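You operate a simulated robot arm through the tools that you are given. There is no shell and no other tool. Be economical: measure what you need, move in short steps, check, and stop when the job is done.

You are at the controls of a simulated robot arm. One attempt, no reset.

## Task
Squeeze-test the green tub on the steel table and sort it.
Fine: hold the lever till HOLD clears; 30 kPa or more goes in the green tray, less in the red one; leave the slide out.

The check looks at the end state, three seconds after you hand in, the way a careful person would. Anything else that was tipped, shoved, dropped, spilled or broken makes it a failure.

## Robot
A 7-joint arm with a two-finger parallel gripper, fixed in place. Base frame: the origin is at the foot of the arm, x ahead of it, y to its left, z up; the work surface is at about z = 0.76. Readings come in m, degrees, newtons and seconds.
With the tool pointing down near the work surface it reaches from about 0.2 to 0.68 m from the base axis. Its first joint turns from -66.0 to 66.0 degrees. Payload 2.4 kg.
The tool frame sits at the grasp point between the pads (the TCP): z along the fingers, y along the line on which they close. The tips reach 0.03 m beyond it. The gripper opens to 0.094 m. The fingers are 0.028 m wide and 0.01 m thick; the gripper's body (0.05 by 0.096 m) begins 0.055 m behind the TCP.
Orientation is that of the tool frame in the base frame, as a unit quaternion [w, x, y, z]. With the fingers straight down and closing along the base's y, the tool's x points along the base's -x, its y along +y and its z along -z.

## Interface
- The arm moves only by the tool arm_command. Its argument "steps" is text: rows parted by semicolons, each of 7 numbers parted by spaces: the turn, a rotation vector about the tool's x, y, z in degrees, then the shift along the tool's x, y, z in m, then the closure, from 0 (fully open) to 1 (shut). In form: ax ay az tx ty tz hand; .... A call has 1 to 20 rows; each row shifts and turns the commanded pose from where the row before left it, along the tool's axes as they then stand. A row lasts 0.2 s, in which the tool goes at most 0.05 m and 8.6 degrees; a call with a longer step from one row to the next is refused whole, and so is a gripper value outside its range. A pose out of reach is approached as far as the arm can. The call stops where the force on the tool passes 60 N (or 10 N more than at its start, if that is more) or the arm is blocked; 0.2 s more then pass. Each finger travels about 0.153 m/s and halts on what it meets, pressing with about 23 N; the grip force reading is that of the motor and also rises with nothing between the fingers. The clock runs only during rows and for 0.2 s after the last one: add rows that do not move to give the fingers time. The reply holds the time, the measured pose of the TCP, the force on the tool along the base axes, the opening and the grip force, in the units named above and with some noise.
- Cameras (640 x 400 px; columns grow to the right, rows downward): "scene" is fixed at [0.0495, 0.4802, 1.4497]; the picture's right is [-0.64, -0.77, 0.00], its down [-0.39, 0.32, -0.86] and it looks along [0.66, -0.55, -0.51] (base axes); focal length 339 px, centre (320, 200). "wrist" rides on the gripper at [0.076, 0.014, -0.103] in the tool frame; the picture's right is [-0.18, 0.98, 0.00], its down [-0.75, -0.14, -0.64] and it looks along [-0.63, -0.12, 0.77] (tool axes); focal length 243 px, centre (320, 200).
- get_image(camera): a new picture of that camera. The clock stands still meanwhile.
- measure_at(camera, pixels): there is no depth. For up to 12 entries [column, row, z] of the newest picture of that camera ("zoom" is the newest enlarged one), the place [x, y] in the base frame at which the ray of that pixel passes the height z, good to about 0.002 m. The clock stands still meanwhile.
- enlarge(camera, box): a new picture of the part [left, top, right, bottom] of that camera's present view, enlarged. The clock stands still meanwhile.
- hand_in(): hands the job in; it is judged then, once.

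Go step by step. Measure first, check grasps and placings, and put right what went wrong. The budget is 80 turns and 34 pictures, counting those below and the enlarged ones. Unless the task says otherwise, let go and move clear before handing in, and close with one line.

The tools are called after "Emit:" by a JSON object that holds its "method" and its "body". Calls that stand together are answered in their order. arm_command: Moves the arm, as the interface text tells. Its arguments: {"type":"object","properties":{"steps":{"type":"string"}},"required":["steps"]} The other tools are called the same way: get_image (camera) takes a picture; measure_at (camera, pixels) gives the place at which the rays of pixels pass given heights; enlarge (camera, box) takes an enlarged picture of a part of a camera's view; hand_in () hands the job in.

At the start:

```text
time: 0.0
position: [0.444, -0.091, 1.1854]
tcp_rot: [0.0, 0.0, 1.0, 0.0]
ft_force: [0.0, 0.2, 0.3]
grip_width: 0.0939
grip_force: 0.1
```

scene: 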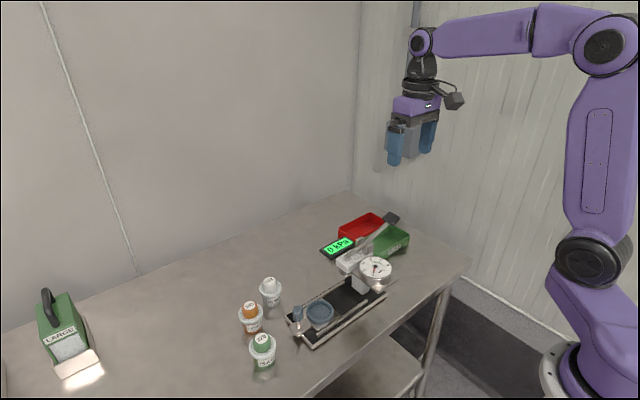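
wrist: 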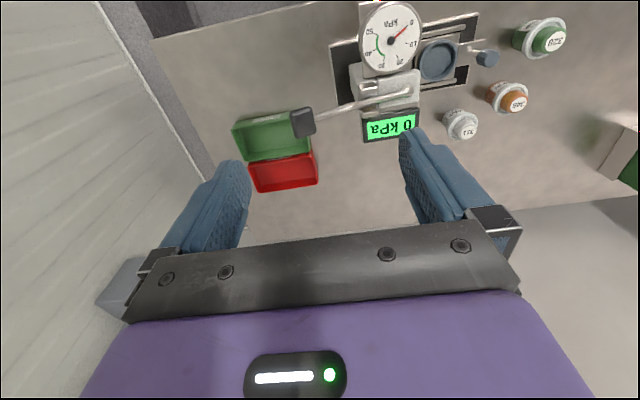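

The scene shows three tubs (the green one near pixel 263,345), a slide with a knob, a dial, a lever and two trays. I'll enlarge for detail.

Emit:
{"method": "enlarge", "body": {"camera": "scene", "box": [220, 190, 440, 380]}}

Emit:
{"method": "enlarge", "body": {"camera": "wrist", "box": [220, 0, 600, 200]}}

```text
2.11 times, centred on (330, 285) of scene
```

zoom: 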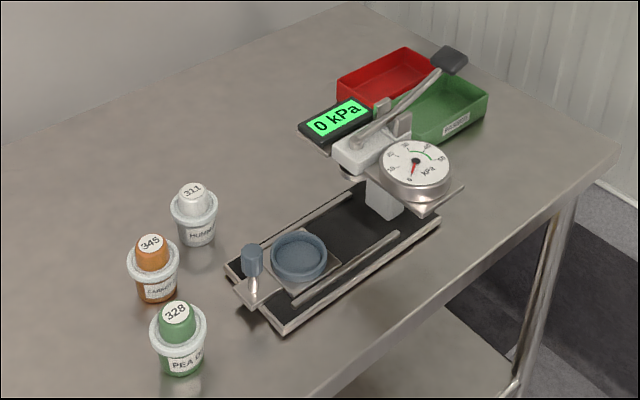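

```text
1.68 times, centred on (410, 100) of wrist
```

zoom: 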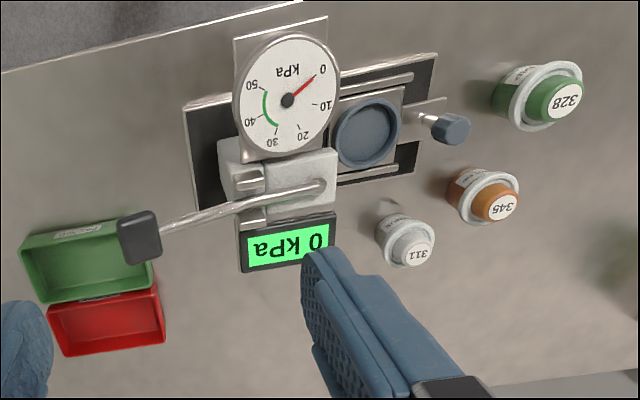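

The slide seems to be out with its cup visible. I'll triangulate the tub tops, cup, knob, lever and trays using rays from both cameras.

Emit:
{"method": "measure_at", "body": {"camera": "wrist", "pixels": [[555, 40, 0.76], [555, 40, 0.86], [437, 60, 0.76], [437, 60, 0.86], [488, 59, 0.76], [488, 59, 0.86], [303, 123, 0.76], [303, 123, 0.96], [267, 135, 0.76], [284, 172, 0.76], [412, 92, 0.76], [412, 92, 0.96]]}}

Emit:
{"method": "measure_at", "body": {"camera": "scene", "pixels": [[262, 339, 0.76], [262, 339, 0.86], [320, 313, 0.76], [320, 313, 0.86], [298, 312, 0.76], [298, 312, 0.86], [391, 218, 0.76], [391, 218, 0.96], [385, 243, 0.76], [360, 228, 0.76], [344, 265, 0.76], [344, 265, 0.96]]}}

```text
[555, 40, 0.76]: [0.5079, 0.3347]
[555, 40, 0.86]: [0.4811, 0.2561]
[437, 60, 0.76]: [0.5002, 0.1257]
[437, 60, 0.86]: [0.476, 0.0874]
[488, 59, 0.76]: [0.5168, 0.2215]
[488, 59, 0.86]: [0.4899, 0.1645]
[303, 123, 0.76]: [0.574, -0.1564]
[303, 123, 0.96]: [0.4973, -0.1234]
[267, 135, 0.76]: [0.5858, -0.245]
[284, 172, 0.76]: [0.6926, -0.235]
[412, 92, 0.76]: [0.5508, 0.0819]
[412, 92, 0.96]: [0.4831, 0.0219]
```

```text
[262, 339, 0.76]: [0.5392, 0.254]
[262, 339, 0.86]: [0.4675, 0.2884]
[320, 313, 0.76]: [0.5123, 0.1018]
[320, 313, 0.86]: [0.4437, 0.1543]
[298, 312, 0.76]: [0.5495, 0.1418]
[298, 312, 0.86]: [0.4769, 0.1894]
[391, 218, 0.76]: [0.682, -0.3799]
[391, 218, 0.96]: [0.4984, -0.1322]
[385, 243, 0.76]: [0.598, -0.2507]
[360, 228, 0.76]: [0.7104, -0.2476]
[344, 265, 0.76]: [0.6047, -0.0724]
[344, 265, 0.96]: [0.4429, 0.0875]
```

The rays meet at these points: green tub cap top (0.488, 0.279, 0.831), cup (0.494, 0.116, 0.786), knob (0.495, 0.178, ~0.836), lever grip (0.493, -0.122, 0.968). Green tray is about (0.59, -0.25) and red about (0.70, -0.24). I'll move above the tub for a closer look.

Emit:
{"method": "arm_command", "body": {"steps": "0 0 0 0.003 0.046 0 0;0 0 0 0.003 0.046 0 0;0 0 0 0.003 0.046 0 0;0 0 0 0.003 0.046 0 0;0 0 0 0.003 0.046 0.02 0;0 0 0 0.003 0.046 0.02 0;0 0 0 0.003 0.046 0.02 0;0 0 0 0.003 0.046 0.02 0;0 0 0 0 0 0.04 0;0 0 0 0 0 0.04 0"}}

Emit:
{"method": "get_image", "body": {"camera": "wrist"}}

Emit:
{"method": "enlarge", "body": {"camera": "scene", "box": [320, 200, 420, 300]}}

```text
refused: row 5 steps farther than a row can; nothing moved
```

```text
29 pictures are left
```

wrist: 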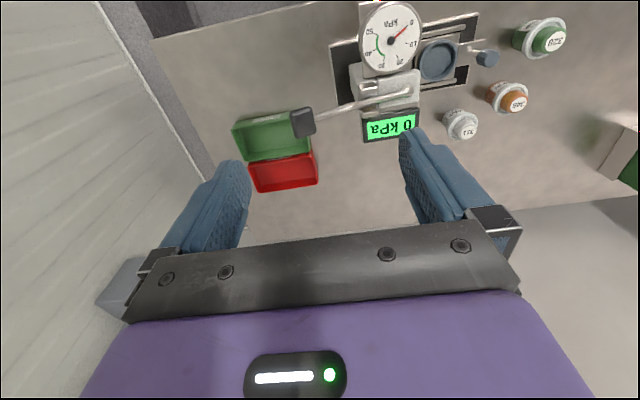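

```text
4.00 times, centred on (370, 250) of scene
```

zoom: 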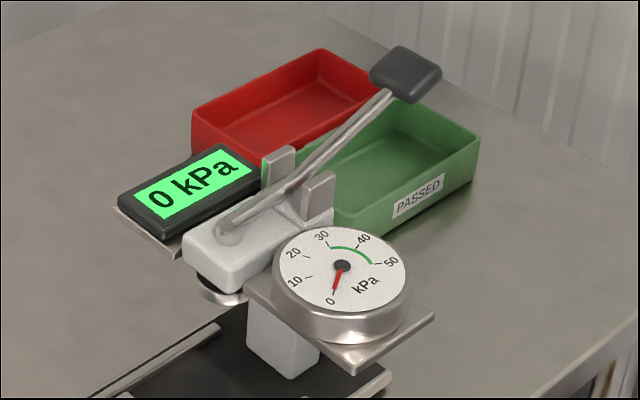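

The move was refused because row 5 was slightly too long. I'm resending it with shorter steps.

Emit:
{"method": "arm_command", "body": {"steps": "0 0 0 0.003 0.046 0 0;0 0 0 0.003 0.046 0 0;0 0 0 0.003 0.046 0 0;0 0 0 0.003 0.046 0 0;0 0 0 0.003 0.046 0.01 0;0 0 0 0.003 0.046 0.01 0;0 0 0 0.003 0.046 0.01 0;0 0 0 0.003 0.046 0.01 0;0 0 0 0 0 0.04 0;0 0 0 0 0 0.04 0;0 0 0 0 0 0.03 0;0 0 0 0 0 0 0"}}

Emit:
{"method": "get_image", "body": {"camera": "wrist"}}

```text
time: 2.6
position: [0.417, 0.2772, 1.0354]
tcp_rot: [0.0, 0.0, 1.0, 0.0]
ft_force: [0.4, 0.9, -0.2]
grip_width: 0.094
grip_force: 0.1
```

```text
27 pictures are left
```

wrist: 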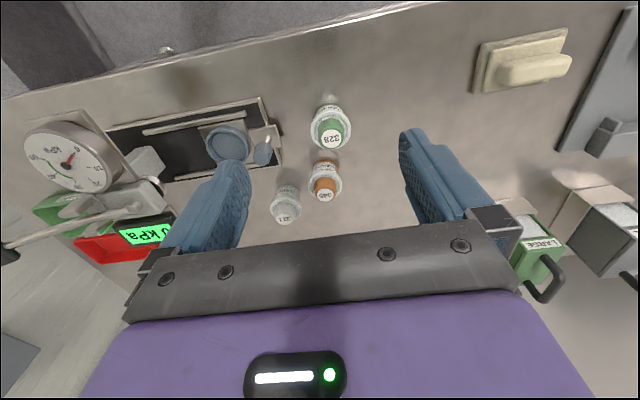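

The tubs are at (331,130), (325,185) and (286,205). I'll enlarge them for grasp geometry.

Emit:
{"method": "enlarge", "body": {"camera": "wrist", "box": [190, 80, 390, 230]}}

Emit:
{"method": "enlarge", "body": {"camera": "scene", "box": [220, 270, 340, 380]}}

```text
2.67 times, centred on (290, 155) of wrist
```

zoom: 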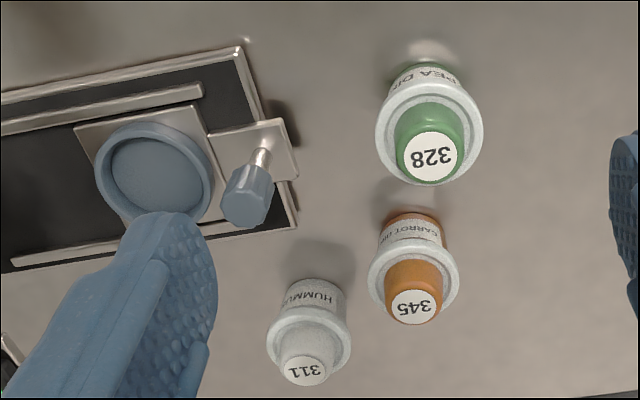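

```text
3.64 times, centred on (280, 325) of scene
```

zoom: 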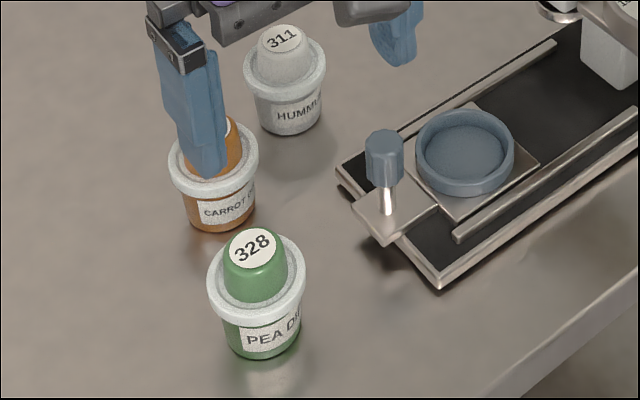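

Emit:
{"method": "measure_at", "body": {"camera": "wrist", "pixels": [[331.6, 138.9, 0.76], [331.6, 138.9, 0.86], [310.8, 130, 0.81], [351.9, 129, 0.81], [319, 135, 0.83], [343.5, 135, 0.83], [325, 187, 0.83], [285.4, 219, 0.83], [231, 155, 0.76], [231, 155, 0.86], [205, 150, 0.785], [250, 148, 0.785]]}}

Emit:
{"method": "measure_at", "body": {"camera": "zoom", "pixels": [[251, 245, 0.76], [251, 245, 0.86], [207, 280, 0.81], [306, 278, 0.81], [224, 250, 0.825], [286, 250, 0.825], [262, 359, 0.76], [282, 37, 0.83], [385, 138, 0.83], [385, 180, 0.81], [386, 208, 0.77], [465, 150, 0.785]]}}

```text
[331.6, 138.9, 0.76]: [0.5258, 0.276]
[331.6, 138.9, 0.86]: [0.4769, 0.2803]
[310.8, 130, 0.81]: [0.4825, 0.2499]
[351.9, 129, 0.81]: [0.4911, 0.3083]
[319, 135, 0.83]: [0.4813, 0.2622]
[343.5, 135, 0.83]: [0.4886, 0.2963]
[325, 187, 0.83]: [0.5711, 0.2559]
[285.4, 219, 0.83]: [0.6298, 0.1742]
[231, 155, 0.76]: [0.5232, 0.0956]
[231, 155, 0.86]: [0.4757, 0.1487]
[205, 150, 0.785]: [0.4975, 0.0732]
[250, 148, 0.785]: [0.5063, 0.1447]
```

```text
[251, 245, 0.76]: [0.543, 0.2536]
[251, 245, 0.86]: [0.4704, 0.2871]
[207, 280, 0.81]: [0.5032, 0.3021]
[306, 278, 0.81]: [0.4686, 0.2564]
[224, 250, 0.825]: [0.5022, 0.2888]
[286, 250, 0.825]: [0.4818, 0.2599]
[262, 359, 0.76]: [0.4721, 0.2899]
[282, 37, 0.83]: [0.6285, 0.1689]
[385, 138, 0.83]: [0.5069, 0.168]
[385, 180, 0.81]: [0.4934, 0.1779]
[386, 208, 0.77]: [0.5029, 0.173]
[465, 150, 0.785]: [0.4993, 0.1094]
```

The tub axis is (0.489, 0.279), with the cap top at about 0.834, the cap about 35 mm wide and the rim about 58 mm wide. I'll move over it, pre-narrow the hand slightly and descend part way to check.

Emit:
{"method": "arm_command", "body": {"steps": "0 0 0 -0.036 0.001 0 0.2;0 0 0 -0.036 0.001 0 0.2;0 0 0 0 0 0.045 0.2;0 0 0 0 0 0.045 0.2;0 0 0 0 0 0.04 0.2;0 0 0 0 0 0 0.2"}}

Emit:
{"method": "get_image", "body": {"camera": "wrist"}}

Emit:
{"method": "enlarge", "body": {"camera": "scene", "box": [220, 270, 340, 380]}}

```text
time: 4.0
position: [0.4927, 0.2821, 0.9031]
tcp_rot: [0.0, 0.001, 1.0, 0.0]
ft_force: [0.7, 0.4, -0.3]
grip_width: 0.0752
grip_force: 0.1
```

```text
24 pictures are left
```

wrist: 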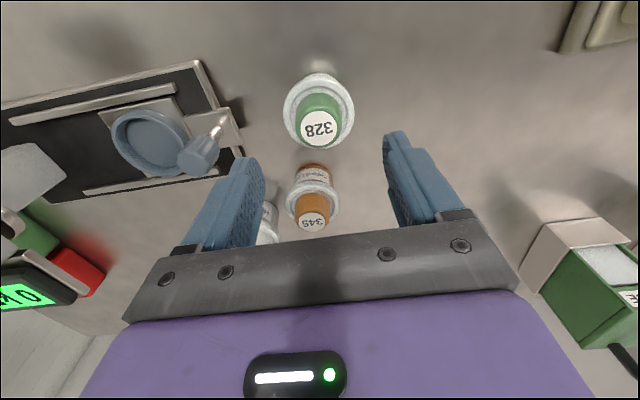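

```text
3.64 times, centred on (280, 325) of scene
```

zoom: 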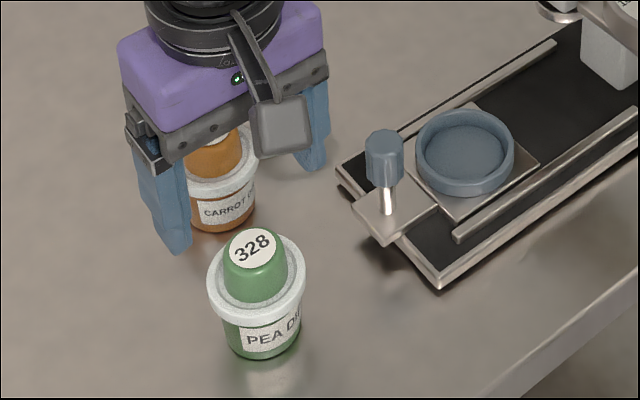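

The tub label is at (321,125) and the cup is at (152,143). I'll measure again from this nearer view.

Emit:
{"method": "measure_at", "body": {"camera": "wrist", "pixels": [[321, 125, 0.834], [284, 107, 0.808], [354, 107, 0.808], [319, 75, 0.808], [319, 143, 0.808], [151, 140, 0.786], [112, 141, 0.786], [190, 141, 0.786], [199, 158, 0.836], [222, 122, 0.77], [295, 110, 0.82], [343, 110, 0.82]]}}

Emit:
{"method": "measure_at", "body": {"camera": "zoom", "pixels": [[251, 245, 0.834], [257, 278, 0.808], [465, 145, 0.786], [416, 145, 0.786], [514, 145, 0.786], [384, 145, 0.836], [388, 212, 0.77]]}}

```text
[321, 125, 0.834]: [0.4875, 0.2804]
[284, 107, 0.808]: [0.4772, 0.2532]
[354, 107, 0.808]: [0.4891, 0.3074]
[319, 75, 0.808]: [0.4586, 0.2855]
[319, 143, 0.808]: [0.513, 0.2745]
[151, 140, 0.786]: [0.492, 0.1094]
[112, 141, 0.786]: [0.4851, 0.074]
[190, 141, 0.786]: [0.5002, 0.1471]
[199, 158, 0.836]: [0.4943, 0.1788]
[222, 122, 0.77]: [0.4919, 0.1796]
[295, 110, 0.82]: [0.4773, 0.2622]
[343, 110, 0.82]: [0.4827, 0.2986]
```

```text
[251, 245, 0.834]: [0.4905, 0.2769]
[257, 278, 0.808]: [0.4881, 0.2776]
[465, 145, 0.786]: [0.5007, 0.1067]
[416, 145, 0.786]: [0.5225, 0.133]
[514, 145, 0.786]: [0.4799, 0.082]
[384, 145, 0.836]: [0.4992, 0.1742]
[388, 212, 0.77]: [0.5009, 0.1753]
```

The tub axis is (0.488, 0.280). I'll shift 4 mm back, descend so the tips stop just above the rim, then close on the cap.

Emit:
{"method": "arm_command", "body": {"steps": "0 0 0 0.004 0 0.02 0.2;0 0 0 0 0 0.02 0.2;0 0 0 0 0 0.015 0.2;0 0 0 0 0 0 0.2"}}

Emit:
{"method": "get_image", "body": {"camera": "wrist"}}

Emit:
{"method": "enlarge", "body": {"camera": "scene", "box": [220, 270, 340, 380]}}

```text
time: 5.0
position: [0.4882, 0.2788, 0.8487]
tcp_rot: [-0.001, -0.001, 1.0, 0.001]
ft_force: [-0.6, 1.0, -0.3]
grip_width: 0.0751
grip_force: 0.1
```

```text
22 pictures are left
```

wrist: 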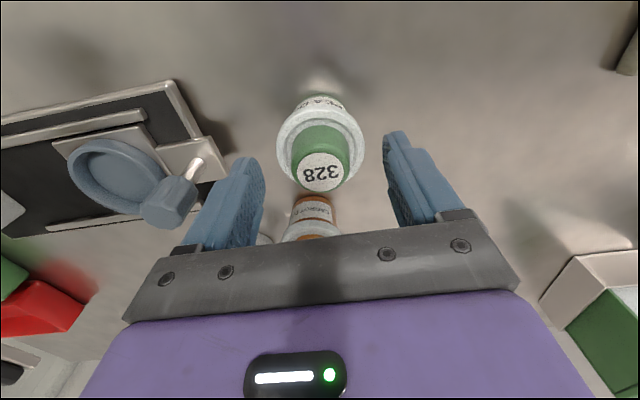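

```text
3.64 times, centred on (280, 325) of scene
```

zoom: 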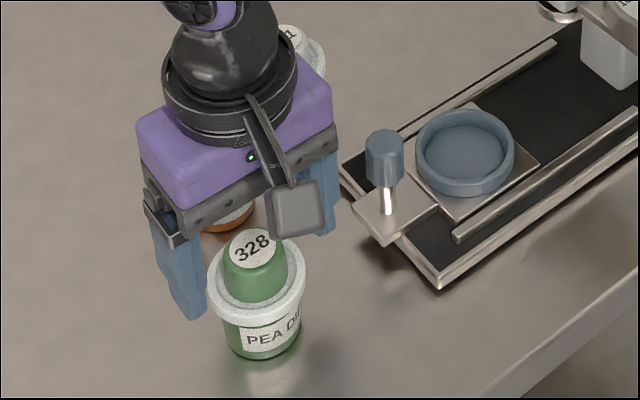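

The label is centred at (321,172), matching where the TCP should project. Closing on the cap now.

Emit:
{"method": "arm_command", "body": {"steps": "0 0 0 0 0 0 0.5;0 0 0 0 0 0 0.8;0 0 0 0 0 0 0.8;0 0 0 0 0 0 0.8"}}

Emit:
{"method": "enlarge", "body": {"camera": "wrist", "box": [220, 70, 420, 250]}}

```text
time: 6.0
position: [0.4892, 0.2792, 0.8489]
tcp_rot: [0.0, 0.0, 1.0, 0.0]
ft_force: [0.2, 0.5, -1.2]
grip_width: 0.032
grip_force: 23.1
```

```text
2.22 times, centred on (320, 160) of wrist
```

zoom: 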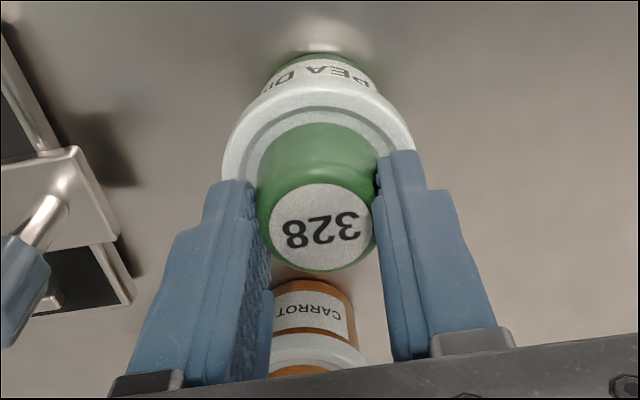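

The cap is held at 0.032 m with 23 N. Lifting 0.12 m straight up.

Emit:
{"method": "arm_command", "body": {"steps": "0 0 0 0 0 -0.01 0.8;0 0 0 0 0 -0.02 0.8;0 0 0 0 0 -0.03 0.8;0 0 0 0 0 -0.03 0.8;0 0 0 0 0 -0.03 0.8;0 0 0 0 0 0 0.8"}}

Emit:
{"method": "get_image", "body": {"camera": "wrist"}}

```text
time: 7.4
position: [0.4902, 0.277, 0.9728]
tcp_rot: [0.001, 0.002, 1.0, 0.0]
ft_force: [-1.3, 0.0, -0.2]
grip_width: 0.0322
grip_force: 23.4
```

```text
19 pictures are left
```

wrist: 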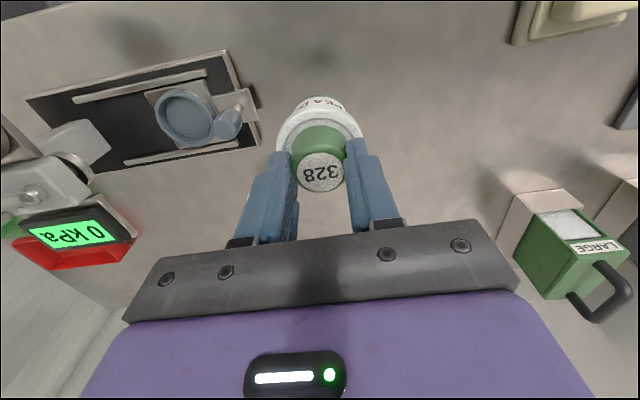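

The tub is held straight. I'll measure the cup rim edges (153-217, 88-147) before moving over it.

Emit:
{"method": "measure_at", "body": {"camera": "wrist", "pixels": [[154, 117, 0.788], [217, 117, 0.788], [184, 88, 0.788], [186, 147, 0.788], [75, 100, 0.77], [205, 73, 0.77], [125, 161, 0.77], [262, 142, 0.77], [228, 124, 0.836]]}}

Emit:
{"method": "measure_at", "body": {"camera": "scene", "pixels": [[306, 311, 0.788], [373, 311, 0.788]]}}

```text
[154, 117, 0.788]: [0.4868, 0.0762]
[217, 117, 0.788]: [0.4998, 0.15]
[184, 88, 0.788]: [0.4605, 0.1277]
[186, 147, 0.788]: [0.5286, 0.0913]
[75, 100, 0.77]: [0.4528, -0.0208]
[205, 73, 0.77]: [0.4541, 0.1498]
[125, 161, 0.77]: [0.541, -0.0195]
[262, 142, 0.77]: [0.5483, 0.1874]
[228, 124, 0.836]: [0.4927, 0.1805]
```

```text
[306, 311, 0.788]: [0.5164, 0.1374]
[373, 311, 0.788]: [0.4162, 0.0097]
```

The cup centre is (0.494, 0.111). Moving over it at this height.

Emit:
{"method": "arm_command", "body": {"steps": "0 0 0 -0.001 -0.028 0 0.8;0 0 0 -0.001 -0.028 0 0.8;0 0 0 -0.001 -0.028 0 0.8;0 0 0 -0.001 -0.028 0 0.8;0 0 0 -0.001 -0.028 0 0.8;0 0 0 -0.001 -0.028 0 0.8;0 0 0 0 0 0.03 0.8;0 0 0 0 0 0.03 0.8;0 0 0 0 0 0 0.8"}}

Emit:
{"method": "get_image", "body": {"camera": "wrist"}}

Emit:
{"method": "enlarge", "body": {"camera": "scene", "box": [260, 230, 400, 350]}}

```text
time: 9.4
position: [0.4961, 0.1106, 0.9086]
tcp_rot: [0.0, 0.0, 1.0, 0.0]
ft_force: [-0.1, 0.6, -1.2]
grip_width: 0.0317
grip_force: 22.9
```

```text
18 pictures are left
```

wrist: 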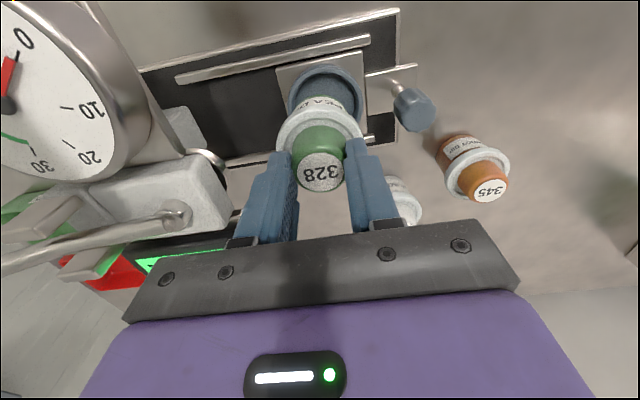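

```text
3.33 times, centred on (330, 290) of scene
```

zoom: 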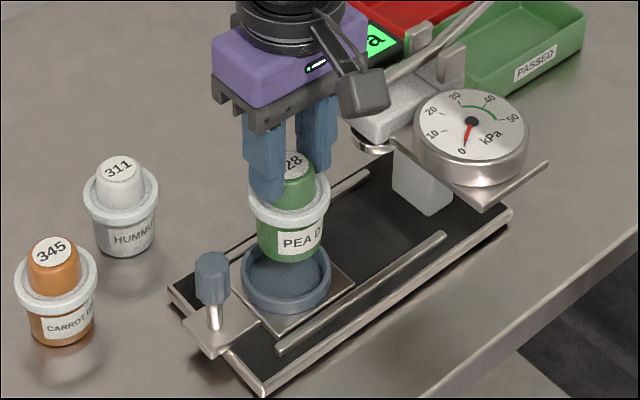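

The tub is above the cup. I'll descend in small steps and watch the force for floor contact.

Emit:
{"method": "arm_command", "body": {"steps": "0 0 0 0 0 0.02 0.8;0 0 0 0 0 0.012 0.8;0 0 0 0 0 0.005 0.8;0 0 0 0 0 0.003 0.8;0 0 0 0 0 0 0.8"}}

Emit:
{"method": "enlarge", "body": {"camera": "scene", "box": [260, 230, 400, 350]}}

```text
time: 10.6
position: [0.4962, 0.1095, 0.8729]
tcp_rot: [0.001, 0.001, 1.0, 0.001]
ft_force: [-4.4, 1.3, 28.9]
grip_width: 0.0323
grip_force: 23.2
```

```text
3.33 times, centred on (330, 290) of scene
```

zoom: 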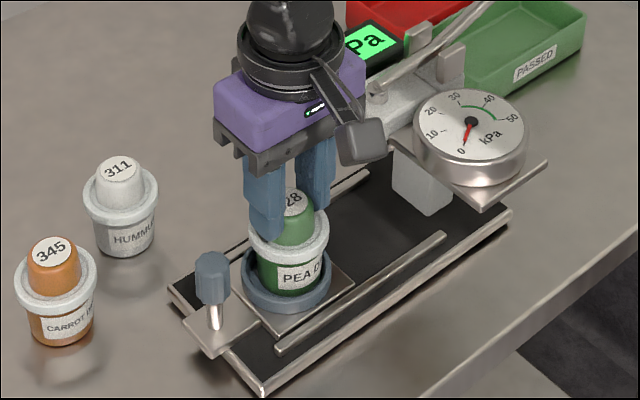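

The force of 29 N means the tub has touched down. I'll ease up a few mm and check from the wrist camera whether it sits inside the cup.

Emit:
{"method": "arm_command", "body": {"steps": "0 0 0 0 0 -0.004 0.8;0 0 0 0 0 0 0.8"}}

Emit:
{"method": "enlarge", "body": {"camera": "wrist", "box": [240, 50, 460, 220]}}

Emit:
{"method": "enlarge", "body": {"camera": "scene", "box": [310, 270, 370, 330]}}

```text
time: 11.2
position: [0.4948, 0.1116, 0.8739]
tcp_rot: [-0.001, 0.001, 1.0, 0.0]
ft_force: [-0.6, -0.1, -1.5]
grip_width: 0.0323
grip_force: 22.6
```

```text
2.35 times, centred on (350, 135) of wrist
```

zoom: 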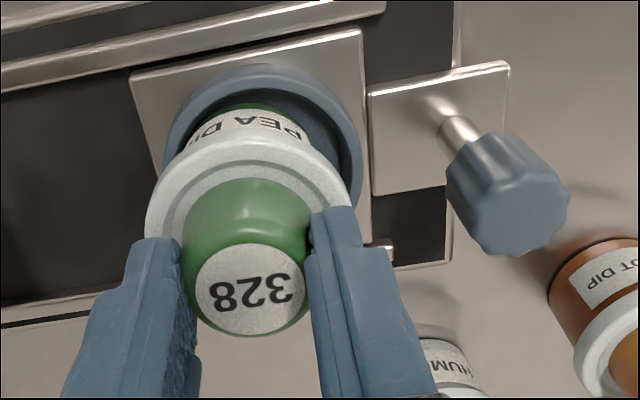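

```text
6.67 times, centred on (340, 300) of scene
```

zoom: 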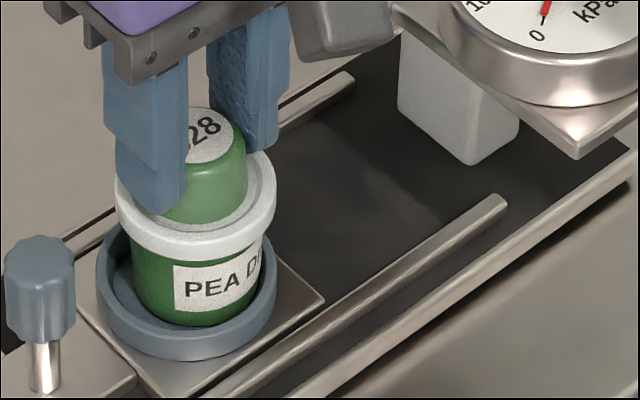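

The tub is inside the cup, with more free room on the +y side. I'll nudge 3 mm that way, seat it and release with a modest opening.

Emit:
{"method": "arm_command", "body": {"steps": "0 0 0 0 0.003 0 0.8;0 0 0 0 0 0.002 0.8;0 0 0 0 0 0 0.8;0 0 0 0 0 0 0.42;0 0 0 0 0 0 0.42;0 0 0 0 0 -0.02 0.42;0 0 0 0 0 -0.04 0.42;0 0 0 0 0 -0.04 0.42;0 0 0 0 0 0 0.42"}}

Emit:
{"method": "get_image", "body": {"camera": "wrist"}}

Emit:
{"method": "enlarge", "body": {"camera": "scene", "box": [260, 230, 400, 350]}}

```text
time: 13.2
position: [0.494, 0.1121, 0.9694]
tcp_rot: [0.0, 0.001, 1.0, 0.0]
ft_force: [-0.3, 0.3, 0.2]
grip_width: 0.0545
grip_force: 0.1
```

```text
13 pictures are left
```

wrist: 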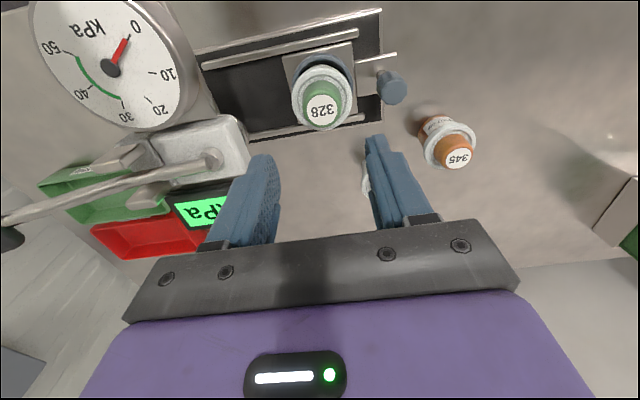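

```text
3.33 times, centred on (330, 290) of scene
```

zoom: 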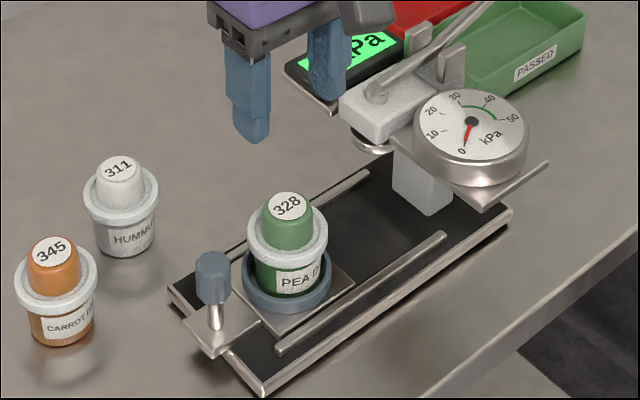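

The tub stands upright in the cup. I'll measure the press block's +y end, the gauge and the knob for clearance before pushing the slide in.

Emit:
{"method": "measure_at", "body": {"camera": "wrist", "pixels": [[237, 115, 0.86], [237, 115, 0.92], [251, 157, 0.86], [251, 157, 0.92], [110, 68, 0.86], [110, 68, 0.92], [187, 85, 0.86], [187, 85, 0.92], [395, 89, 0.85], [322, 107, 0.858], [210, 158, 0.86], [210, 158, 0.94]]}}

Emit:
{"method": "measure_at", "body": {"camera": "zoom", "pixels": [[378, 122, 0.86], [378, 122, 0.92], [340, 97, 0.86], [340, 97, 0.92], [470, 122, 0.86], [470, 122, 0.92], [212, 262, 0.85], [288, 205, 0.858], [376, 93, 0.86], [376, 93, 0.94], [370, 145, 0.86], [213, 300, 0.82]]}}

```text
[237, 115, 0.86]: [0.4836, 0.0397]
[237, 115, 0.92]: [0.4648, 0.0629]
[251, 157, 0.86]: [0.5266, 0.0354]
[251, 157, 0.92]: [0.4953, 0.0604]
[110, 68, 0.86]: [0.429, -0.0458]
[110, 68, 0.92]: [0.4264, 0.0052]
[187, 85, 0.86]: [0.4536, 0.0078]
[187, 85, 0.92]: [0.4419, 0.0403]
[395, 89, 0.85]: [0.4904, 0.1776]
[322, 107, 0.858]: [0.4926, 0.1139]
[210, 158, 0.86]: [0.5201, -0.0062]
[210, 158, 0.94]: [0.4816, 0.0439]
```

```text
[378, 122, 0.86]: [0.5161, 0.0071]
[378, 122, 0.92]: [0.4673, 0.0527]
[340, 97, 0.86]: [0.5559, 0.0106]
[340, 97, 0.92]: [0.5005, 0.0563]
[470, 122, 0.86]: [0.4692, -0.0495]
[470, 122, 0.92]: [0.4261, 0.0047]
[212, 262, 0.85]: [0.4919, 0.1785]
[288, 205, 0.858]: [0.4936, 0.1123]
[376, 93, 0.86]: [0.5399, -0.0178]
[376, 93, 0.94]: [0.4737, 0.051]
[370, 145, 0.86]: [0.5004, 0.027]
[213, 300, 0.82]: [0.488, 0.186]
```

The press block reaches y≈0.06 at z≈0.90–0.93 and the tub top is 0.858, so I'll grip the knob with fingers closing along x. I'll tilt the hand 15° away from the press. Moving over the knob and turning now.

Emit:
{"method": "arm_command", "body": {"steps": "0 0 0 0 0.033 0 0.42;0 0 0 0 0.033 0 0.42;0 0 8.2 0 0 0 0.42;0 0 8.2 0 0 0 0.42;0 0 8.2 0 0 0 0.42;0 0 8.2 0 0 0 0.42;0 0 8.2 0 0 0 0.42;0 0 8.2 0 0 0 0.42;0 0 8.2 0 0 0 0.42;0 0 8.2 0 0 0 0.42;0 0 8.2 0 0 0 0.42;0 0 8.2 0 0 0 0.42;0 0 8 0 0 0 0.42;0 -7.5 0 0 0 0 0.42;0 -7.5 0 0 0 0 0.42;0 0 0 0 0 0 0.42"}}

Emit:
{"method": "get_image", "body": {"camera": "wrist"}}

```text
time: 16.6
position: [0.4932, 0.1809, 0.972]
tcp_rot: [0.093, 0.702, 0.7, -0.093]
ft_force: [-0.5, -0.1, 0.0]
grip_width: 0.0544
grip_force: 0.0
```

```text
11 pictures are left
```

wrist: 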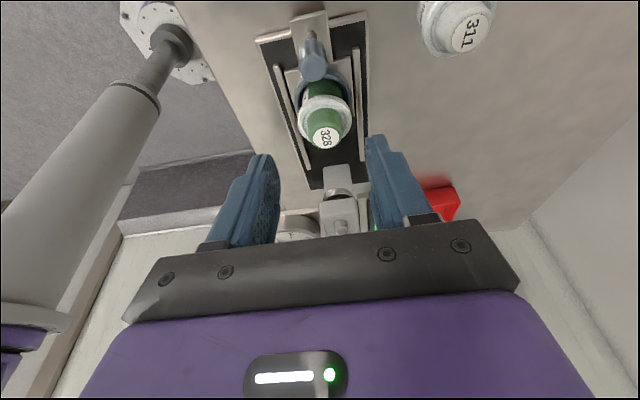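

The orientation is right. Measuring the knob at (313,65) again from here.

Emit:
{"method": "measure_at", "body": {"camera": "wrist", "pixels": [[314, 69, 0.85], [313, 60, 0.835], [326, 136, 0.858], [300, 65, 0.84], [327, 65, 0.84]]}}

```text
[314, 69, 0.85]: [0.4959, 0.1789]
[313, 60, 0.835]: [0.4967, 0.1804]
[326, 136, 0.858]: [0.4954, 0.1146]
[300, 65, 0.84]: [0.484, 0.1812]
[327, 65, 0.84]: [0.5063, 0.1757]
```

The knob is at (0.495, 0.179) and about 22 mm wide. I'll descend vertically and close on it.

Emit:
{"method": "arm_command", "body": {"steps": "0 0 0 0.0081 0.001 0.03 0.42;0 0 0 0.0081 0 0.03 0.42;0 0 0 0.0081 0 0.03 0.42;0 0 0 0.0081 0 0.03 0.42;0 0 0 0 0 0 0.42;0 0 0 0 0 0 0.9;0 0 0 0 0 0 0.9;0 0 0 0 0 0 0.9"}}

Emit:
{"method": "get_image", "body": {"camera": "wrist"}}

```text
time: 18.4
position: [0.4944, 0.1823, 0.8472]
tcp_rot: [0.092, 0.701, 0.701, -0.094]
ft_force: [-9.4, 1.6, -0.2]
grip_width: 0.0238
grip_force: 23.0
```

```text
10 pictures are left
```

wrist: 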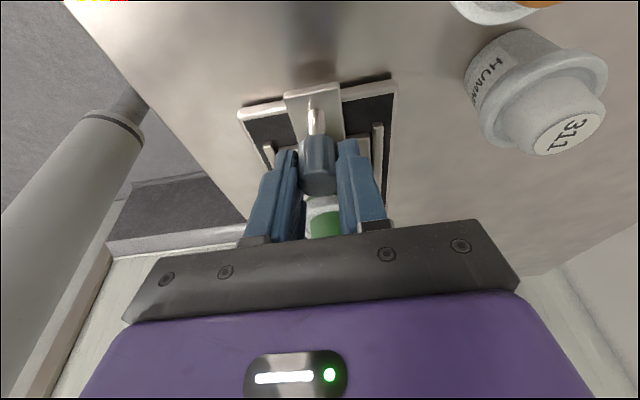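

The knob is gripped at 0.024 m. I'll slide it toward -y in small, slow steps, watching the force.

Emit:
{"method": "arm_command", "body": {"steps": "0 0 0 -0.0048 -0.001 0.0013 0.9;0 0 0 -0.0097 0 0.0026 0.9;0 0 0 -0.0097 0 0.0026 0.9;0 0 0 -0.0097 0 0.0026 0.9;0 0 0 -0.0097 0 0.0026 0.9;0 0 0 -0.0097 0 0.0026 0.9;0 0 0 0 0 0 0.9"}}

Emit:
{"method": "enlarge", "body": {"camera": "scene", "box": [280, 200, 420, 340]}}

```text
time: 20.0
position: [0.4943, 0.1248, 0.849]
tcp_rot: [0.094, 0.701, 0.701, -0.091]
ft_force: [10.9, 1.0, 0.3]
grip_width: 0.0239
grip_force: 23.6
```

```text
2.86 times, centred on (350, 270) of scene
```

zoom: 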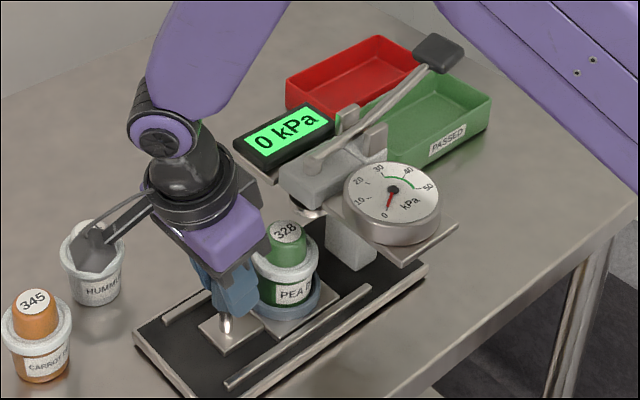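

The slide moves freely at y=0.125 and the tub rides upright. I'll continue until a stop shows in the y force.

Emit:
{"method": "arm_command", "body": {"steps": "0 0 0 -0.0068 0.0005 0.0018 0.9;0 0 0 -0.0068 0 0.0018 0.9;0 0 0 -0.0068 0 0.0018 0.9;0 0 0 -0.0029 0 0.0008 0.9;0 0 0 -0.0029 0 0.0008 0.9;0 0 0 -0.0029 0 0.0008 0.9;0 0 0 0 0 0 0.9"}}

```text
time: 21.6
position: [0.4948, 0.0959, 0.848]
tcp_rot: [0.092, 0.701, 0.701, -0.092]
ft_force: [0.3, 2.3, 5.8]
grip_width: 0.0236
grip_force: 23.0
```

Emit:
{"method": "arm_command", "body": {"steps": "0 0 0 -0.0029 0 0.0008 0.9;0 0 0 -0.0029 0 0.0008 0.9;0 0 0 -0.0029 0 0.0008 0.9;0 0 0 -0.0029 0 0.0008 0.9;0 0 0 0 0 0 0.9"}}

Emit:
{"method": "enlarge", "body": {"camera": "scene", "box": [300, 210, 400, 310]}}

```text
time: 22.8
position: [0.4953, 0.0915, 0.848]
tcp_rot: [0.092, 0.697, 0.706, -0.089]
ft_force: [-3.5, 39.6, 0.7]
grip_width: 0.0238
grip_force: 22.8
```

```text
4.00 times, centred on (350, 260) of scene
```

zoom: 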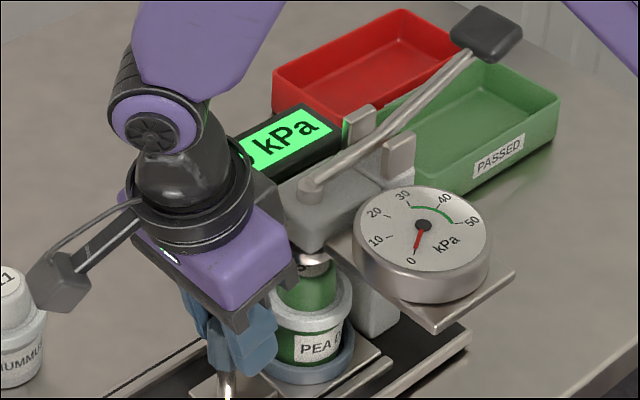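

The slide hit its stop at y≈0.092 (39.6 N), and the tub cap sits under the plunger at zoom (310,285). I'll relieve the push, open and withdraw along the tool axis.

Emit:
{"method": "arm_command", "body": {"steps": "0 0 0 0.004 0 -0.001 0.9;0 0 0 0 0 0 0.9;0 0 0 0 0 0 0.5;0 0 0 0 0 0 0.42;0 0 0 0.005 0 -0.03 0.42;0 0 0 0.01 0 -0.045 0.42;0 0 0 0.01 0 -0.045 0.42;0 0 0 0 0 -0.045 0.42;0 0 0 0 0 -0.045 0.42;0 0 0 0 0 0 0.42"}}

Emit:
{"method": "get_image", "body": {"camera": "wrist"}}

```text
time: 25.0
position: [0.4976, 0.1658, 1.048]
tcp_rot: [0.092, 0.701, 0.701, -0.093]
ft_force: [-0.8, 0.1, -0.5]
grip_width: 0.0547
grip_force: 0.1
```

```text
7 pictures are left
```

wrist: 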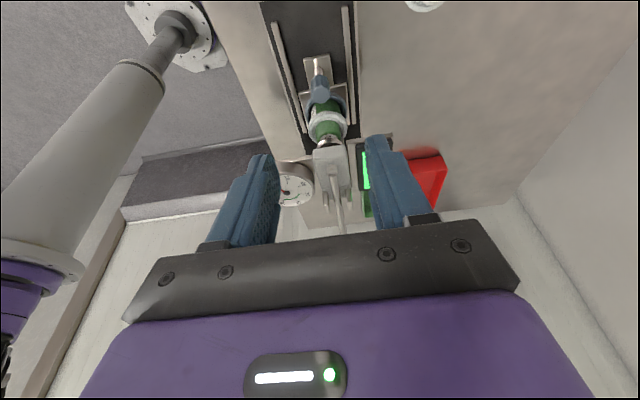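

The slide is in and the tub stays upright under the press. Next I'll untilt, close the fingers and move above the lever grip at about (0.493, -0.122).

Emit:
{"method": "arm_command", "body": {"steps": "0 7.5 0 0 0 0 1;0 7.5 0 0 0 0 1;0 0 0 -0.041 0 0 1;0 0 0 -0.041 0 0 1;0 0 0 -0.041 0 0 1;0 0 0 -0.041 0 0 1;0 0 0 -0.041 -0.002 0 1;0 0 0 -0.041 -0.002 0 1;0 0 0 -0.042 0 0 1;0 0 0 0 0 0 1"}}

Emit:
{"method": "get_image", "body": {"camera": "wrist"}}

```text
time: 27.2
position: [0.4905, -0.124, 1.0468]
tcp_rot: [0.0, 0.707, 0.707, 0.001]
ft_force: [-0.3, 0.0, -0.6]
grip_width: 0.0
grip_force: 22.9
```

```text
6 pictures are left
```

wrist: 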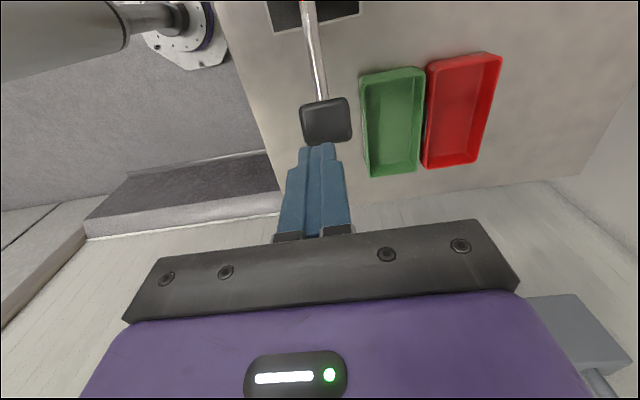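

The lever grip is at (325,120), the green tray at (392,122) and the red at (462,110). Measuring them.

Emit:
{"method": "measure_at", "body": {"camera": "wrist", "pixels": [[326, 117, 0.975], [301, 120, 0.975], [352, 118, 0.975], [326, 145, 0.97], [360, 78, 0.8], [425, 67, 0.8], [423, 170, 0.8], [369, 177, 0.8], [428, 65, 0.8], [503, 54, 0.8], [478, 160, 0.8], [422, 167, 0.8]]}}

```text
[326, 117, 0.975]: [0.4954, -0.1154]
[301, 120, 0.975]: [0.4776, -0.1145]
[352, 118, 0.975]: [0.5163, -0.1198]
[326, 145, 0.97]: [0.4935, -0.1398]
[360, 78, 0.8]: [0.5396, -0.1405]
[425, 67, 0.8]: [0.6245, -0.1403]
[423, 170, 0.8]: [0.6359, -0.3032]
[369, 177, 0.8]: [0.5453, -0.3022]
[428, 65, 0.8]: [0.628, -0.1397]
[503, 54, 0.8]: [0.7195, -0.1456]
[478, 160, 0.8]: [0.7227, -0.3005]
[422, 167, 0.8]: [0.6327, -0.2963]
```

The grip centre is (0.495, -0.118). I'll lower onto it and begin pushing down in small steps.

Emit:
{"method": "arm_command", "body": {"steps": "0 0 0 0.005 0.004 0.015 1;0 0 0 0 0 0.015 1;0 0 0 0 0 0.01 1;0 0 0 0 0 0.01 1;0 0 0 0 0 0.01 1;0 0 0 0 0 0.005 1"}}

```text
time: 28.6
position: [0.4955, -0.1172, 0.9806]
tcp_rot: [0.0, 0.707, 0.707, 0.0]
ft_force: [0.4, 0.1, 1.1]
grip_width: 0.0
grip_force: 23.3
```

The force is only 1 N with the tips at 0.951, so the lever is either moving freely or not touched yet. Continuing down.

Emit:
{"method": "arm_command", "body": {"steps": "0 0 0 0 0 0.008 1;0 0 0 0 0 0.008 1;0 0 0 0 0 0.008 1;0 0 0 0 0 0 1"}}

Emit:
{"method": "enlarge", "body": {"camera": "scene", "box": [310, 180, 430, 310]}}

```text
time: 29.6
position: [0.4948, -0.1178, 0.9563]
tcp_rot: [0.0, 0.707, 0.707, 0.0]
ft_force: [-1.3, -0.7, 2.1]
grip_width: 0.0001
grip_force: 23.3
```

```text
3.08 times, centred on (370, 245) of scene
```

zoom: 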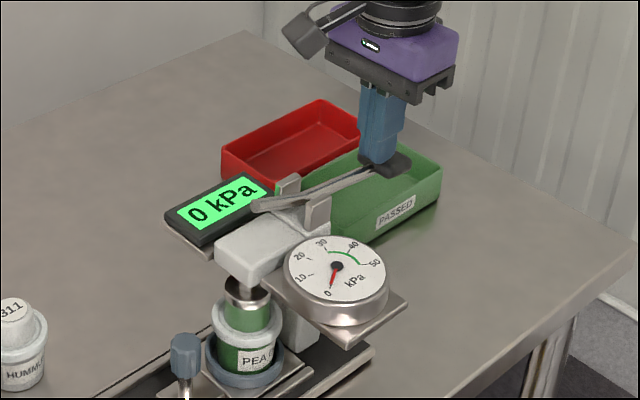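

The lever is moving and the plunger has come down near the cap at zoom (247,290), with the display still at 0 kPa. I'll keep pressing.

Emit:
{"method": "arm_command", "body": {"steps": "0 0 0 0 0 0.006 1;0 0 0 0 0 0.006 1;0 0 0 0 0 0.006 1;0 0 0 0 0 0.006 1;0 0 0 0 0 0 1"}}

```text
time: 30.2
position: [0.4941, -0.1173, 0.9501]
tcp_rot: [0.001, 0.706, 0.708, 0.0]
ft_force: [-13.2, 3.1, 36.5]
grip_width: 0.0
grip_force: 23.3
stopped in row 3: the force on the tool passed its limit (the readings are from after the stop); the commanded pose is now the measured one
```

The lever reached a firm stop at z=0.950 and the tool is still pressing with 36 N. I'll hold and look at the display.

Emit:
{"method": "arm_command", "body": {"steps": "0 0 0 0 0 0.001 1;0 0 0 0 0 0 1;0 0 0 0 0 0 1;0 0 0 0 0 0 1;0 0 0 0 0 0 1"}}

Emit:
{"method": "enlarge", "body": {"camera": "scene", "box": [310, 180, 430, 310]}}

```text
time: 31.4
position: [0.4953, -0.1165, 0.9482]
tcp_rot: [0.002, 0.708, 0.707, 0.0]
ft_force: [-19.0, 2.2, 51.5]
grip_width: 0.0
grip_force: 23.2
```

```text
3.08 times, centred on (370, 245) of scene
```

zoom: 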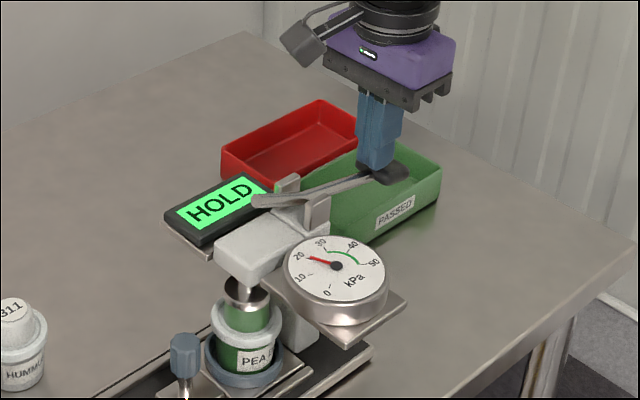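

The display shows HOLD and the needle is at about 20. I'll keep holding for 8 seconds before spending a picture.

Emit:
{"method": "arm_command", "body": {"steps": "0 0 0 0 0 0 1;0 0 0 0 0 0 1;0 0 0 0 0 0 1;0 0 0 0 0 0 1;0 0 0 0 0 0 1;0 0 0 0 0 0 1;0 0 0 0 0 0 1;0 0 0 0 0 0 1;0 0 0 0 0 0 1;0 0 0 0 0 0 1;0 0 0 0 0 0 1;0 0 0 0 0 0 1;0 0 0 0 0 0 1;0 0 0 0 0 0 1;0 0 0 0 0 0 1;0 0 0 0 0 0 1;0 0 0 0 0 0 1;0 0 0 0 0 0 1;0 0 0 0 0 0 1;0 0 0 0 0 0 1"}}

Emit:
{"method": "arm_command", "body": {"steps": "0 0 0 0 0 0 1;0 0 0 0 0 0 1;0 0 0 0 0 0 1;0 0 0 0 0 0 1;0 0 0 0 0 0 1;0 0 0 0 0 0 1;0 0 0 0 0 0 1;0 0 0 0 0 0 1;0 0 0 0 0 0 1;0 0 0 0 0 0 1;0 0 0 0 0 0 1;0 0 0 0 0 0 1;0 0 0 0 0 0 1;0 0 0 0 0 0 1;0 0 0 0 0 0 1;0 0 0 0 0 0 1;0 0 0 0 0 0 1;0 0 0 0 0 0 1;0 0 0 0 0 0 1;0 0 0 0 0 0 1"}}

Emit:
{"method": "enlarge", "body": {"camera": "scene", "box": [310, 180, 430, 310]}}

```text
time: 35.6
position: [0.4958, -0.1171, 0.9488]
tcp_rot: [0.002, 0.708, 0.706, 0.0]
ft_force: [-13.5, 1.1, 51.2]
grip_width: 0.0001
grip_force: 23.5
```

```text
time: 39.8
position: [0.496, -0.1175, 0.9495]
tcp_rot: [0.002, 0.708, 0.707, 0.001]
ft_force: [-11.0, 2.5, 49.5]
grip_width: 0.0
grip_force: 22.9
```

```text
3.08 times, centred on (370, 245) of scene
```

zoom: 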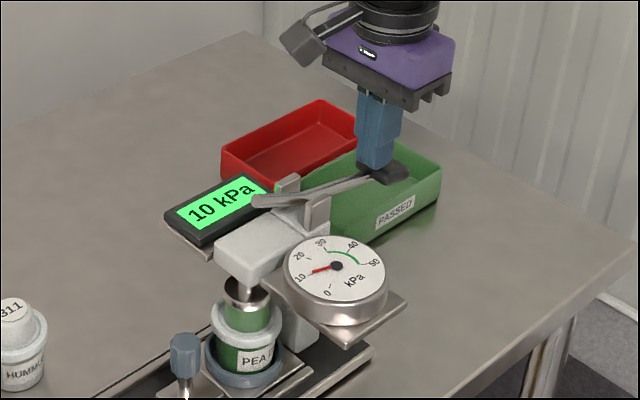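

HOLD has cleared and the reading is 10 kPa (needle just at 10), below 30, so this tub goes in the red tray. I'll raise the lever gently and measure the red tray in the same scene picture.

Emit:
{"method": "measure_at", "body": {"camera": "zoom", "pixels": [[222, 150, 0.79], [222, 150, 0.81], [320, 100, 0.79], [320, 100, 0.81], [224, 181, 0.76], [441, 165, 0.79], [441, 165, 0.81], [438, 198, 0.76], [392, 148, 0.8], [365, 123, 0.8]]}}

Emit:
{"method": "arm_command", "body": {"steps": "0 0 0 0 0 -0.005 1;0 0 0 0 0 -0.008 1;0 0 0 0 0 -0.01 1;0 0 0 0 0 -0.015 1;0 0 0 0 0 -0.02 1;0 0 0 0 0 -0.03 1;0 0 0 0 0 -0.03 1;0 0 0 0 0 0 1"}}

```text
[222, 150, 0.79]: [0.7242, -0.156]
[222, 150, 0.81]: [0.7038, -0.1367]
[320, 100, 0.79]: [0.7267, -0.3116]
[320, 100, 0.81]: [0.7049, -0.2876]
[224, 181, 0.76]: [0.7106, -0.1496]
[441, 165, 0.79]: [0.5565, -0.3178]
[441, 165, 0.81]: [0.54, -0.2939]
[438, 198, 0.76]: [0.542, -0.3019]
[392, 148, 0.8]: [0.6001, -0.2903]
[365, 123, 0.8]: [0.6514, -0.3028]
```

```text
time: 41.6
position: [0.4942, -0.1174, 1.0657]
tcp_rot: [0.001, 0.708, 0.706, 0.0]
ft_force: [-0.3, -0.4, 0.4]
grip_width: 0.0
grip_force: 22.8
```

The lever is released. I'm heading back to the knob with the same tilted orientation as before to pull the slide out.

Emit:
{"method": "arm_command", "body": {"steps": "0 0 0 0.041 0 0 0.42;0 0 0 0.041 0 0 0.42;0 0 0 0.041 0 0 0.42;0 0 0 0.041 0 0 0.42;0 0 0 0.041 0 0 0.42;0 0 0 0.041 0 0 0.42;0 0 0 0.041 0 0 0.42;0 -7.5 0 0 0 0 0.42;0 -7.5 0 0 0 0 0.42;0 0 0 0 0 0 0.42"}}

```text
time: 43.8
position: [0.4976, 0.1714, 1.0645]
tcp_rot: [0.094, 0.701, 0.701, -0.093]
ft_force: [0.1, -0.6, -0.4]
grip_width: 0.0547
grip_force: 0.0
```

Emit:
{"method": "measure_at", "body": {"camera": "zoom", "pixels": [[186, 340, 0.852], [186, 356, 0.836], [246, 283, 0.87]]}}

Emit:
{"method": "arm_command", "body": {"steps": "0 0 0 -0.0035 0 0.046 0.42;0 0 0 -0.0035 0 0.046 0.42;0 0 0 0 0 0 0.42"}}

```text
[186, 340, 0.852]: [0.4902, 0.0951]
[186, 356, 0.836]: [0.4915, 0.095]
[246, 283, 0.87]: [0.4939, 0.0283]
```

```text
time: 44.6
position: [0.4965, 0.1404, 0.9775]
tcp_rot: [0.094, 0.702, 0.7, -0.093]
ft_force: [-0.4, 0.0, 0.3]
grip_width: 0.0544
grip_force: 0.1
```

The knob is at y≈0.094. Finishing the approach and closing on it.

Emit:
{"method": "arm_command", "body": {"steps": "0 0 0 -0.0037 -0.001 0.0457 0.42;0 0 0 -0.0037 0 0.0457 0.42;0 0 0 -0.0037 0 0.0457 0.42;0 0 0 0 0 0 0.42;0 0 0 0 0 0 0.9;0 0 0 0 0 0 0.9;0 0 0 0 0 0 0.9"}}

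```text
time: 46.2
position: [0.4945, 0.0934, 0.8451]
tcp_rot: [0.093, 0.702, 0.7, -0.092]
ft_force: [8.2, -1.3, -0.2]
grip_width: 0.0235
grip_force: 23.0
```

The knob is gripped at 0.0235 m. Pulling the slide out slowly.

Emit:
{"method": "arm_command", "body": {"steps": "0 0 0 0.0048 0 -0.0013 0.9;0 0 0 0.0097 0 -0.0026 0.9;0 0 0 0.0097 0 -0.0026 0.9;0 0 0 0.0097 0 -0.0026 0.9;0 0 0 0.0097 0 -0.0026 0.9;0 0 0 0.0097 0 -0.0026 0.9;0 0 0 0.0097 0 -0.0026 0.9;0 0 0 0.0097 0 -0.0026 0.9;0 0 0 0.0068 0 -0.0018 0.9;0 0 0 0.0029 0 -0.0008 0.9;0 0 0 0.0029 0 -0.0008 0.9;0 0 0 0 0 0 0.9"}}

```text
time: 48.8
position: [0.4954, 0.1789, 0.8479]
tcp_rot: [0.094, 0.702, 0.7, -0.092]
ft_force: [7.9, -7.8, 0.9]
grip_width: 0.0238
grip_force: 23.7
```

The slide is at y=0.179 with a small pull-back force. One more 3 mm nudge will confirm the out stop.

Emit:
{"method": "arm_command", "body": {"steps": "0 0 0 0.0029 0 -0.0008 0.9;0 0 0 0 0 0 0.9"}}

```text
time: 49.4
position: [0.4953, 0.1815, 0.8477]
tcp_rot: [0.093, 0.702, 0.7, -0.093]
ft_force: [7.6, -15.5, 2.7]
grip_width: 0.0238
grip_force: 23.0
```

The y force rose to 15 N, so the slide is fully out. I'll release the knob, retreat up, untilt and turn back.

Emit:
{"method": "arm_command", "body": {"steps": "0 0 0 -0.002 0 0.0005 0.9;0 0 0 0 0 0 0.5;0 0 0 0 0 0 0.42;0 0 0 0 0 -0.03 0.42;0 0 0 0 0 -0.045 0.42;0 0 0 0 0 -0.045 0.42;0 0 0 0 0 -0.045 0.42;0 7.5 0 0 0 0 0.42;0 7.5 0 0 0 0 0.42;0 0 0 0 0 0 0.42"}}

Emit:
{"method": "arm_command", "body": {"steps": "0 0 -8.2 0 0 0 0.42;0 0 -8.2 0 0 0 0.42;0 0 -8.2 0 0 0 0.42;0 0 -8.2 0 0 0 0.42;0 0 -8.2 0 0 0 0.42;0 0 -8.2 0 0 0 0.42;0 0 -8.2 0 0 0 0.42;0 0 -8.2 0 0 0 0.42;0 0 -8.2 0 0 0 0.42;0 0 -8.2 0 0 0 0.42;0 0 -8 0 0 0 0.42;0 0 0 0 0 0 0.42"}}

Emit:
{"method": "get_image", "body": {"camera": "wrist"}}

```text
time: 51.6
position: [0.4943, 0.2247, 1.0076]
tcp_rot: [0.0, 0.707, 0.708, 0.001]
ft_force: [0.2, -0.2, -0.3]
grip_width: 0.0545
grip_force: 0.1
```

```text
time: 54.2
position: [0.495, 0.2251, 1.0066]
tcp_rot: [0.0, -0.001, 1.0, -0.001]
ft_force: [-0.4, 0.9, -0.5]
grip_width: 0.0545
grip_force: 0.1
```

```text
2 pictures are left
```

wrist: 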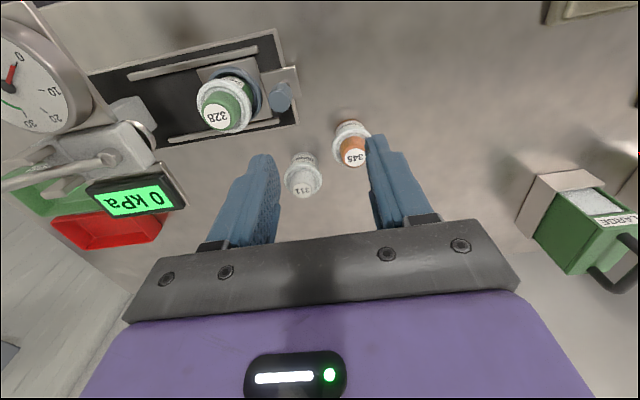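

The slide is out and the tub is upright with its label at (217,116). Measuring it for pickup.

Emit:
{"method": "measure_at", "body": {"camera": "wrist", "pixels": [[217, 117, 0.858], [203, 112, 0.85], [240, 108, 0.85], [196, 104, 0.832], [252, 104, 0.832], [281, 98, 0.85]]}}

```text
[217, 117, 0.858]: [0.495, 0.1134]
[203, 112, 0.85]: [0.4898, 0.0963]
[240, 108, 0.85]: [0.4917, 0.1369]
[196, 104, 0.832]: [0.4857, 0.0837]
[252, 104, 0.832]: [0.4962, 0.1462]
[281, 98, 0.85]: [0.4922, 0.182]
```

The tub axis is (0.495, 0.1145). The red tray centre is near the reach limit, so I'll grip the cap with the hand tilted 20°, fingers pointing outward. First I go over it and tilt, staying high.

Emit:
{"method": "arm_command", "body": {"steps": "0 0 0 0 -0.037 0 0.42;0 0 0 0 -0.037 0 0.42;0 0 0 0 -0.0366 0 0.42;0 -7 0 0 0 0 0.42;0 -7 0 0 0 0 0.42;0 -6 0 0 0 0 0.42;0 0 0 0.0133 0 0.0302 0.42;0 0 0 0.0133 0 0.0302 0.42;0 0 0 0 0 0 0.42"}}

```text
time: 56.2
position: [0.4908, 0.114, 0.9418]
tcp_rot: [0.174, 0.002, 0.985, 0.0]
ft_force: [-0.1, 0.3, -0.4]
grip_width: 0.0544
grip_force: 0.1
```

The tilt is correct. Descending to the cap and closing.

Emit:
{"method": "arm_command", "body": {"steps": "0 0 0 0.0118 0 0.027 0.42;0 0 0 0.0109 0 0.0247 0.42;0 0 0 0.0042 0 0.0096 0.42;0 0 0 0 0 0 0.42"}}

```text
time: 57.2
position: [0.486, 0.1162, 0.8737]
tcp_rot: [0.174, 0.0, 0.985, 0.0]
ft_force: [-0.3, 0.8, 1.0]
grip_width: 0.0544
grip_force: 0.0
```

Emit:
{"method": "arm_command", "body": {"steps": "0 0 0 0 0 0 0.6;0 0 0 0 0 0 0.8;0 0 0 0 0 0 0.8;0 0 0 0 0 0 0.8"}}

```text
time: 58.2
position: [0.4866, 0.1164, 0.8733]
tcp_rot: [0.173, 0.0, 0.985, -0.001]
ft_force: [-0.6, -0.7, -0.2]
grip_width: 0.032
grip_force: 23.7
```

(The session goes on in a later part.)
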